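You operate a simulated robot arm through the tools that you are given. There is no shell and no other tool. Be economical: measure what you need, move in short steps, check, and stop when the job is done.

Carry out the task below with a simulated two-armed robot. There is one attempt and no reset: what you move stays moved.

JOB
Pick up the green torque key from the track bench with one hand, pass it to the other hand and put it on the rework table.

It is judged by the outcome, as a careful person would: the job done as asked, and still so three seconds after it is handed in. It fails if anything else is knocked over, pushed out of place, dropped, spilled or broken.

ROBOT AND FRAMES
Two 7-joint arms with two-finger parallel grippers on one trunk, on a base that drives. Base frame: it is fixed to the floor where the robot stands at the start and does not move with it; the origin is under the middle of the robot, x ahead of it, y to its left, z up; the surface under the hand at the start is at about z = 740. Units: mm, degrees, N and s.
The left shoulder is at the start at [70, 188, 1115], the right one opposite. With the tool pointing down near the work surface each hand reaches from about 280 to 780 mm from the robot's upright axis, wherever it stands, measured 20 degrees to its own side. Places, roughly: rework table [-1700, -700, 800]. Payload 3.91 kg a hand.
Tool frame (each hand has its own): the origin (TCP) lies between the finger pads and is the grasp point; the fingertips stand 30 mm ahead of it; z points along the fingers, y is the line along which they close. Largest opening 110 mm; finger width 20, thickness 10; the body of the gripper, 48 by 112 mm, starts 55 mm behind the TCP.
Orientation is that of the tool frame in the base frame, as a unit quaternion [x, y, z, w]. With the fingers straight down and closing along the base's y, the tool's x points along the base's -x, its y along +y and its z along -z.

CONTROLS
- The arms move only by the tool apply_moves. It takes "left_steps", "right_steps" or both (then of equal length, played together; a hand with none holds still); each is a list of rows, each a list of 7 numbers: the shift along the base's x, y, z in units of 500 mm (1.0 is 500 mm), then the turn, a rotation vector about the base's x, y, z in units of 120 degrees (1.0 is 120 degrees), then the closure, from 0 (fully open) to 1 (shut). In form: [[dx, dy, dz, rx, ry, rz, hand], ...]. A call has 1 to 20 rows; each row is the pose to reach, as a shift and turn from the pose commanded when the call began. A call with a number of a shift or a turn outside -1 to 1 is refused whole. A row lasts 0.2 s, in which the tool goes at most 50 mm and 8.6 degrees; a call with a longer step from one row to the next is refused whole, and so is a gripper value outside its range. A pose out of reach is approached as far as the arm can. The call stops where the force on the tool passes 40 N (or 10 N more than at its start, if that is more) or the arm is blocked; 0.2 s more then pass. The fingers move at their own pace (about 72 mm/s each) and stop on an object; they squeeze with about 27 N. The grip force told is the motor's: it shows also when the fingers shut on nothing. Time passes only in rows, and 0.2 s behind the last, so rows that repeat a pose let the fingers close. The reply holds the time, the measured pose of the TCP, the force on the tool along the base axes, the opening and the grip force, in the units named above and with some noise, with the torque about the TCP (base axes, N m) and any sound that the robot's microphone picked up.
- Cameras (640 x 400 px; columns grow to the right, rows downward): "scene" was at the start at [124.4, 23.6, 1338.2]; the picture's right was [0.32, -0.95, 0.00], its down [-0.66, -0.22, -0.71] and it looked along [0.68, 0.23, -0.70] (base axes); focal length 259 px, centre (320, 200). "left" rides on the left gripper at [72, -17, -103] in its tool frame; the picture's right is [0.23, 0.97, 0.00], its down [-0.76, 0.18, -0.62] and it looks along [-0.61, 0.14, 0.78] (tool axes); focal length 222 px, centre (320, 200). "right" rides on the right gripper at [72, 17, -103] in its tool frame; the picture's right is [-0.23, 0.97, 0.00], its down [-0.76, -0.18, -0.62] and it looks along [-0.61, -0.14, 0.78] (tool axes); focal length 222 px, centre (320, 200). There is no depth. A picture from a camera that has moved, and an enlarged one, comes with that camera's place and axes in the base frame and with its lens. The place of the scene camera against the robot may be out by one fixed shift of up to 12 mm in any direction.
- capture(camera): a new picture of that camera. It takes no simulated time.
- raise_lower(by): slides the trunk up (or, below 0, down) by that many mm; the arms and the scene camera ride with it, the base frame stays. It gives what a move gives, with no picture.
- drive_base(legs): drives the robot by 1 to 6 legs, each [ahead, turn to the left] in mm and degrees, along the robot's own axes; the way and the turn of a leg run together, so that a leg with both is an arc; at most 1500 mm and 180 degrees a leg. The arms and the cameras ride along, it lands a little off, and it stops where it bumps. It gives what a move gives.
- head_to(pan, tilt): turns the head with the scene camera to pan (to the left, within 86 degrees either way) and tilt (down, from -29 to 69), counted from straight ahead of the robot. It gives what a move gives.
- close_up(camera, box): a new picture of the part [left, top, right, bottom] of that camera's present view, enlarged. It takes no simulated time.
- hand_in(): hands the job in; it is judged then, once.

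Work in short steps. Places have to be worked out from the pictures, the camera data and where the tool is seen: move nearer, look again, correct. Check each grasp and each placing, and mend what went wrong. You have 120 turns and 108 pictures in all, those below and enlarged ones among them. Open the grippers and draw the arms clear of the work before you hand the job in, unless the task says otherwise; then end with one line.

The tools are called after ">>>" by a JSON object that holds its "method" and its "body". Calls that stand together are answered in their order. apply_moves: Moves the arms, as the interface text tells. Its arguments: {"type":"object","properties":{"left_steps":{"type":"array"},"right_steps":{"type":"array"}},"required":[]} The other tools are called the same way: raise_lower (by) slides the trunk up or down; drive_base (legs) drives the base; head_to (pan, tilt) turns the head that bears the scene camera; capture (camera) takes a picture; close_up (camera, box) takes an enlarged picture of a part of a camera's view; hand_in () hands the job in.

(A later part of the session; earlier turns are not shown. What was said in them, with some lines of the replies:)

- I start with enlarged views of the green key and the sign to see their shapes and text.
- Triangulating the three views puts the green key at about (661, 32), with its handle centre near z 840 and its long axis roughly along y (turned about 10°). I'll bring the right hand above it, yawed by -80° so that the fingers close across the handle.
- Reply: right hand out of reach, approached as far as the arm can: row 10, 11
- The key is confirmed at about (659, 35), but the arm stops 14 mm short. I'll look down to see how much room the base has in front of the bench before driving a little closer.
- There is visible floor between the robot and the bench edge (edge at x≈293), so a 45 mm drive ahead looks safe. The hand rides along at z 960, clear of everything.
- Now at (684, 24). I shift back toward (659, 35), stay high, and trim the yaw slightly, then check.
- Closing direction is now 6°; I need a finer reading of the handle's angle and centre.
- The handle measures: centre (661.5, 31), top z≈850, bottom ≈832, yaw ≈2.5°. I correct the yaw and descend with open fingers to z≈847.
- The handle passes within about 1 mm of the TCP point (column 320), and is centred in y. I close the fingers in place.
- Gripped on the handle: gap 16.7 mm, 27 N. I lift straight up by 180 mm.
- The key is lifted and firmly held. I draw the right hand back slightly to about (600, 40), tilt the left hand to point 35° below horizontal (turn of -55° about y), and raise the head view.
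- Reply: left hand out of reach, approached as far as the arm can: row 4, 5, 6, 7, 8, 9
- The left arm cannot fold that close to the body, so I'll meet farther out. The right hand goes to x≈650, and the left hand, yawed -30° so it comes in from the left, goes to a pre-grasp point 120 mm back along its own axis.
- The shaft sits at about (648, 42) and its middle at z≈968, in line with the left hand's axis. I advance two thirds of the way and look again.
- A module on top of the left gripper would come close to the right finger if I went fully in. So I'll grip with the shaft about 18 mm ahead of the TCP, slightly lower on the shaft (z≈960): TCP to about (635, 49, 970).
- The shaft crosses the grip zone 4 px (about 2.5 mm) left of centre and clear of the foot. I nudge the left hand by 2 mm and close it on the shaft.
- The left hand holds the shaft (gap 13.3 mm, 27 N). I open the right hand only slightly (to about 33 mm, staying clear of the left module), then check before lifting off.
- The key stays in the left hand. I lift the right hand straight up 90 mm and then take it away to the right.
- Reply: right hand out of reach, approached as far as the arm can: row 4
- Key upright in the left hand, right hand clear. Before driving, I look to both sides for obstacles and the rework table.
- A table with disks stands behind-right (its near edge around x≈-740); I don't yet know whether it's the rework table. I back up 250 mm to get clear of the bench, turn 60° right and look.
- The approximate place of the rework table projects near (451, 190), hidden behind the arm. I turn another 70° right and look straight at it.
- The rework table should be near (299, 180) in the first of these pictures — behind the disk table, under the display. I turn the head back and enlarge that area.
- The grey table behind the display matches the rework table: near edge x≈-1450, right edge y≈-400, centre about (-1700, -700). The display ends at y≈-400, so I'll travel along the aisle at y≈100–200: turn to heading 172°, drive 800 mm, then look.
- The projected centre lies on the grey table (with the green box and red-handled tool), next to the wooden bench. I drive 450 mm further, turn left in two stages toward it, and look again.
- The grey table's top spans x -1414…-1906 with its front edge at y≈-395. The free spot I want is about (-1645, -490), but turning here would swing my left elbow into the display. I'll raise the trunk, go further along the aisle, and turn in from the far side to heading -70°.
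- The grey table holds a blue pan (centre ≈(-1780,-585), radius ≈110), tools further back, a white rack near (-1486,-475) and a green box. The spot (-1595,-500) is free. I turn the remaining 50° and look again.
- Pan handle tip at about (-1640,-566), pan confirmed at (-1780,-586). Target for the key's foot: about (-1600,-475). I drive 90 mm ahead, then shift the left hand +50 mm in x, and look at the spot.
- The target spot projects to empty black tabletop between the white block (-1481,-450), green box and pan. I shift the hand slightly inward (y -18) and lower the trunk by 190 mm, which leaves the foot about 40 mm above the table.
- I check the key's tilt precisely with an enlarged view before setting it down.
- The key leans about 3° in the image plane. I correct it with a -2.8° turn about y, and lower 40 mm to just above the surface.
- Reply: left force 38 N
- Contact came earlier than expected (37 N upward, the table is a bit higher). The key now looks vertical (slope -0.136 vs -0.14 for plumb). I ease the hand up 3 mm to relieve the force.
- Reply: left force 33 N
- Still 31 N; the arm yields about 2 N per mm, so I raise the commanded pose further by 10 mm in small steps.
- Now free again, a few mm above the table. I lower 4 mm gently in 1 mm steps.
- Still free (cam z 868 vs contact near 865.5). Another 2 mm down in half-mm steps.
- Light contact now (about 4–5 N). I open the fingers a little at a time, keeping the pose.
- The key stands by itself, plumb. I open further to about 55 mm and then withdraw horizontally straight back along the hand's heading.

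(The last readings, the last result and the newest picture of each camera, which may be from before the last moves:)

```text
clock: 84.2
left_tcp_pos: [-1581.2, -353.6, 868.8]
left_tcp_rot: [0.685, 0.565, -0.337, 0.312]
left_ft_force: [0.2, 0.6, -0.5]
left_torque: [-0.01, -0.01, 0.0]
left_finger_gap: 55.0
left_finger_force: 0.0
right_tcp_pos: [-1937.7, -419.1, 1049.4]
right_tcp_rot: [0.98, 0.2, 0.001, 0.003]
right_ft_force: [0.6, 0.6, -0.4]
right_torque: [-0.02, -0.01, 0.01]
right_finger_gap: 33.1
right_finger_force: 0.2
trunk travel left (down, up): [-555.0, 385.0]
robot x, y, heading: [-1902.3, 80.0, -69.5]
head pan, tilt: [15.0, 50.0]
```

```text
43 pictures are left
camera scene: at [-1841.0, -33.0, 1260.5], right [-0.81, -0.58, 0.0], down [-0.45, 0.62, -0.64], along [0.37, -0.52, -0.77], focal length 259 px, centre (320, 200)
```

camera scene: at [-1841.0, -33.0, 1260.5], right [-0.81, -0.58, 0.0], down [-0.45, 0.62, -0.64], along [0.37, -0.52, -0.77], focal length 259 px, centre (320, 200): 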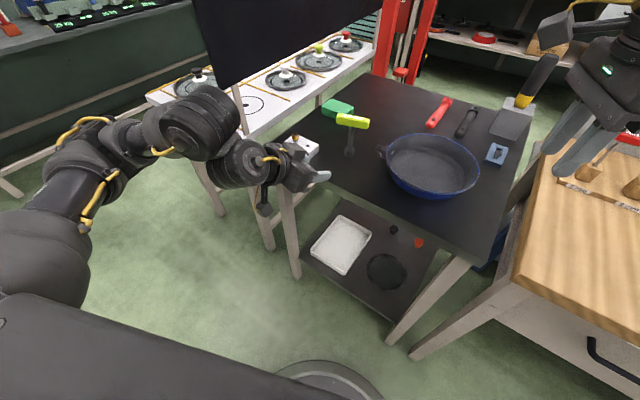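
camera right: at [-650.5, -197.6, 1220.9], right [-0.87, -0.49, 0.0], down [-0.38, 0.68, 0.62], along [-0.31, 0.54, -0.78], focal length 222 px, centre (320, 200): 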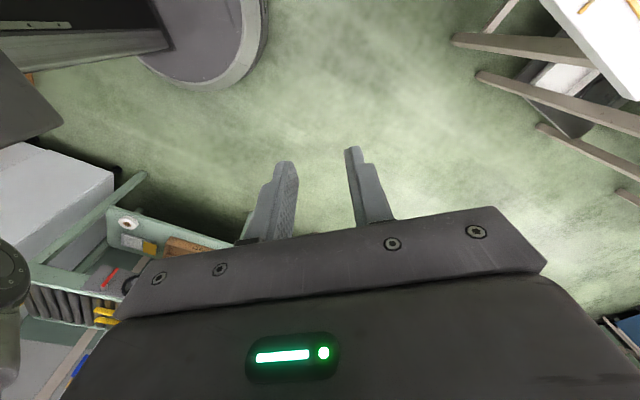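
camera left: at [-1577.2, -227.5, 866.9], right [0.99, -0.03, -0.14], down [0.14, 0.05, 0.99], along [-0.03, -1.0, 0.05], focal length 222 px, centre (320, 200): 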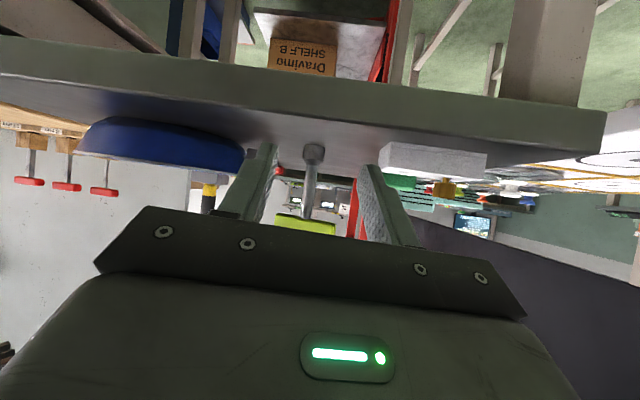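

The key stands upright on the rework table, free of the hand, and nothing else moved. I raise the trunk and back the robot off 200 mm, then open both grippers.

>>> {"method": "raise_lower", "body": {"by": 100}}

>>> {"method": "drive_base", "body": {"legs": [[-200, 0]]}}

>>> {"method": "apply_moves", "body": {"left_steps": [[0, 0, 0, 0, 0, 0, 0.2], [0, 0, 0, 0, 0, 0, 0], [0, 0, 0, 0, 0, 0, 0], [0, 0, 0, 0, 0, 0, 0]], "right_steps": [[0, 0, 0, 0, 0, 0, 0.2], [0, 0, 0, 0, 0, 0, 0], [0, 0, 0, 0, 0, 0, 0], [0, 0, 0, 0, 0, 0, 0]]}}

>>> {"method": "close_up", "body": {"camera": "scene", "box": [200, 0, 480, 200]}}

```text
clock: 85.5
left_tcp_pos: [-1580.8, -355.4, 966.9]
left_tcp_rot: [0.686, 0.565, -0.338, 0.312]
left_ft_force: [-0.5, -0.1, 0.3]
left_torque: [0.02, -0.02, 0.01]
left_finger_gap: 55.1
left_finger_force: 0.1
right_tcp_pos: [-1938.9, -418.8, 1149.7]
right_tcp_rot: [0.98, 0.2, 0.002, 0.003]
right_ft_force: [-1.4, 0.9, 0.5]
right_torque: [-0.01, -0.02, 0.01]
right_finger_gap: 32.9
right_finger_force: 0.1
trunk travel left (down, up): [-655.0, 285.0]
robot x, y, heading: [-1899.1, 77.1, -69.5]
head pan, tilt: [15.0, 50.0]
```

```text
clock: 87.1
left_tcp_pos: [-1651.5, -167.4, 967.3]
left_tcp_rot: [0.684, 0.566, -0.336, 0.313]
left_ft_force: [-0.4, 0.5, 0.7]
left_torque: [0.0, -0.01, -0.01]
left_finger_gap: 55.0
left_finger_force: 0.1
right_tcp_pos: [-2008.4, -231.8, 1147.7]
right_tcp_rot: [0.98, 0.201, 0.001, 0.003]
right_ft_force: [0.5, 0.6, 0.8]
right_torque: [-0.02, 0.03, -0.02]
right_finger_gap: 32.9
right_finger_force: 0.1
trunk travel left (down, up): [-655.0, 285.0]
robot x, y, heading: [-1974.9, 263.8, -69.4]
head pan, tilt: [15.0, 50.0]
```

```text
clock: 88.1
left_tcp_pos: [-1650.7, -167.4, 968.3]
left_tcp_rot: [0.685, 0.565, -0.337, 0.312]
left_ft_force: [0.4, 1.2, -0.3]
left_torque: [0.01, 0.01, 0.05]
left_finger_gap: 109.9
left_finger_force: 0.2
right_tcp_pos: [-2008.6, -232.8, 1149.8]
right_tcp_rot: [0.98, 0.201, 0.001, 0.003]
right_ft_force: [-0.6, 0.4, -0.8]
right_torque: [-0.01, -0.01, 0.02]
right_finger_gap: 109.9
right_finger_force: 0.0
trunk travel left (down, up): [-655.0, 285.0]
robot x, y, heading: [-1969.9, 263.0, -69.5]
head pan, tilt: [15.0, 50.0]
```

```text
2.00 times, centred on (340, 100) of scene
camera zoom: at [-1911.6, 153.7, 1360.5], right [-0.81, -0.58, 0.0], down [-0.45, 0.62, -0.64], along [0.37, -0.52, -0.77], focal length 518 px, centre (280, 400)
```

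zoom: 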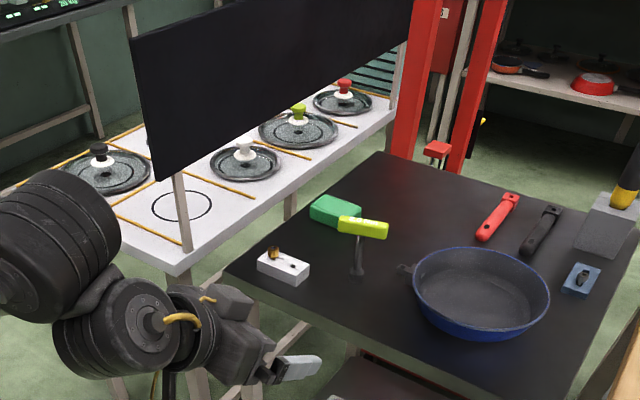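

The green key stands on the rework table, everything else there is where it was, both grippers are open, and the arms are clear. I hand in.

>>> {"method": "hand_in", "body": {}}

```text
The job is handed in.
```

The green torque key was picked up from the track bench with the right hand and passed to the left. It now stands upright on the rework table, and I saw nothing else knocked or moved.
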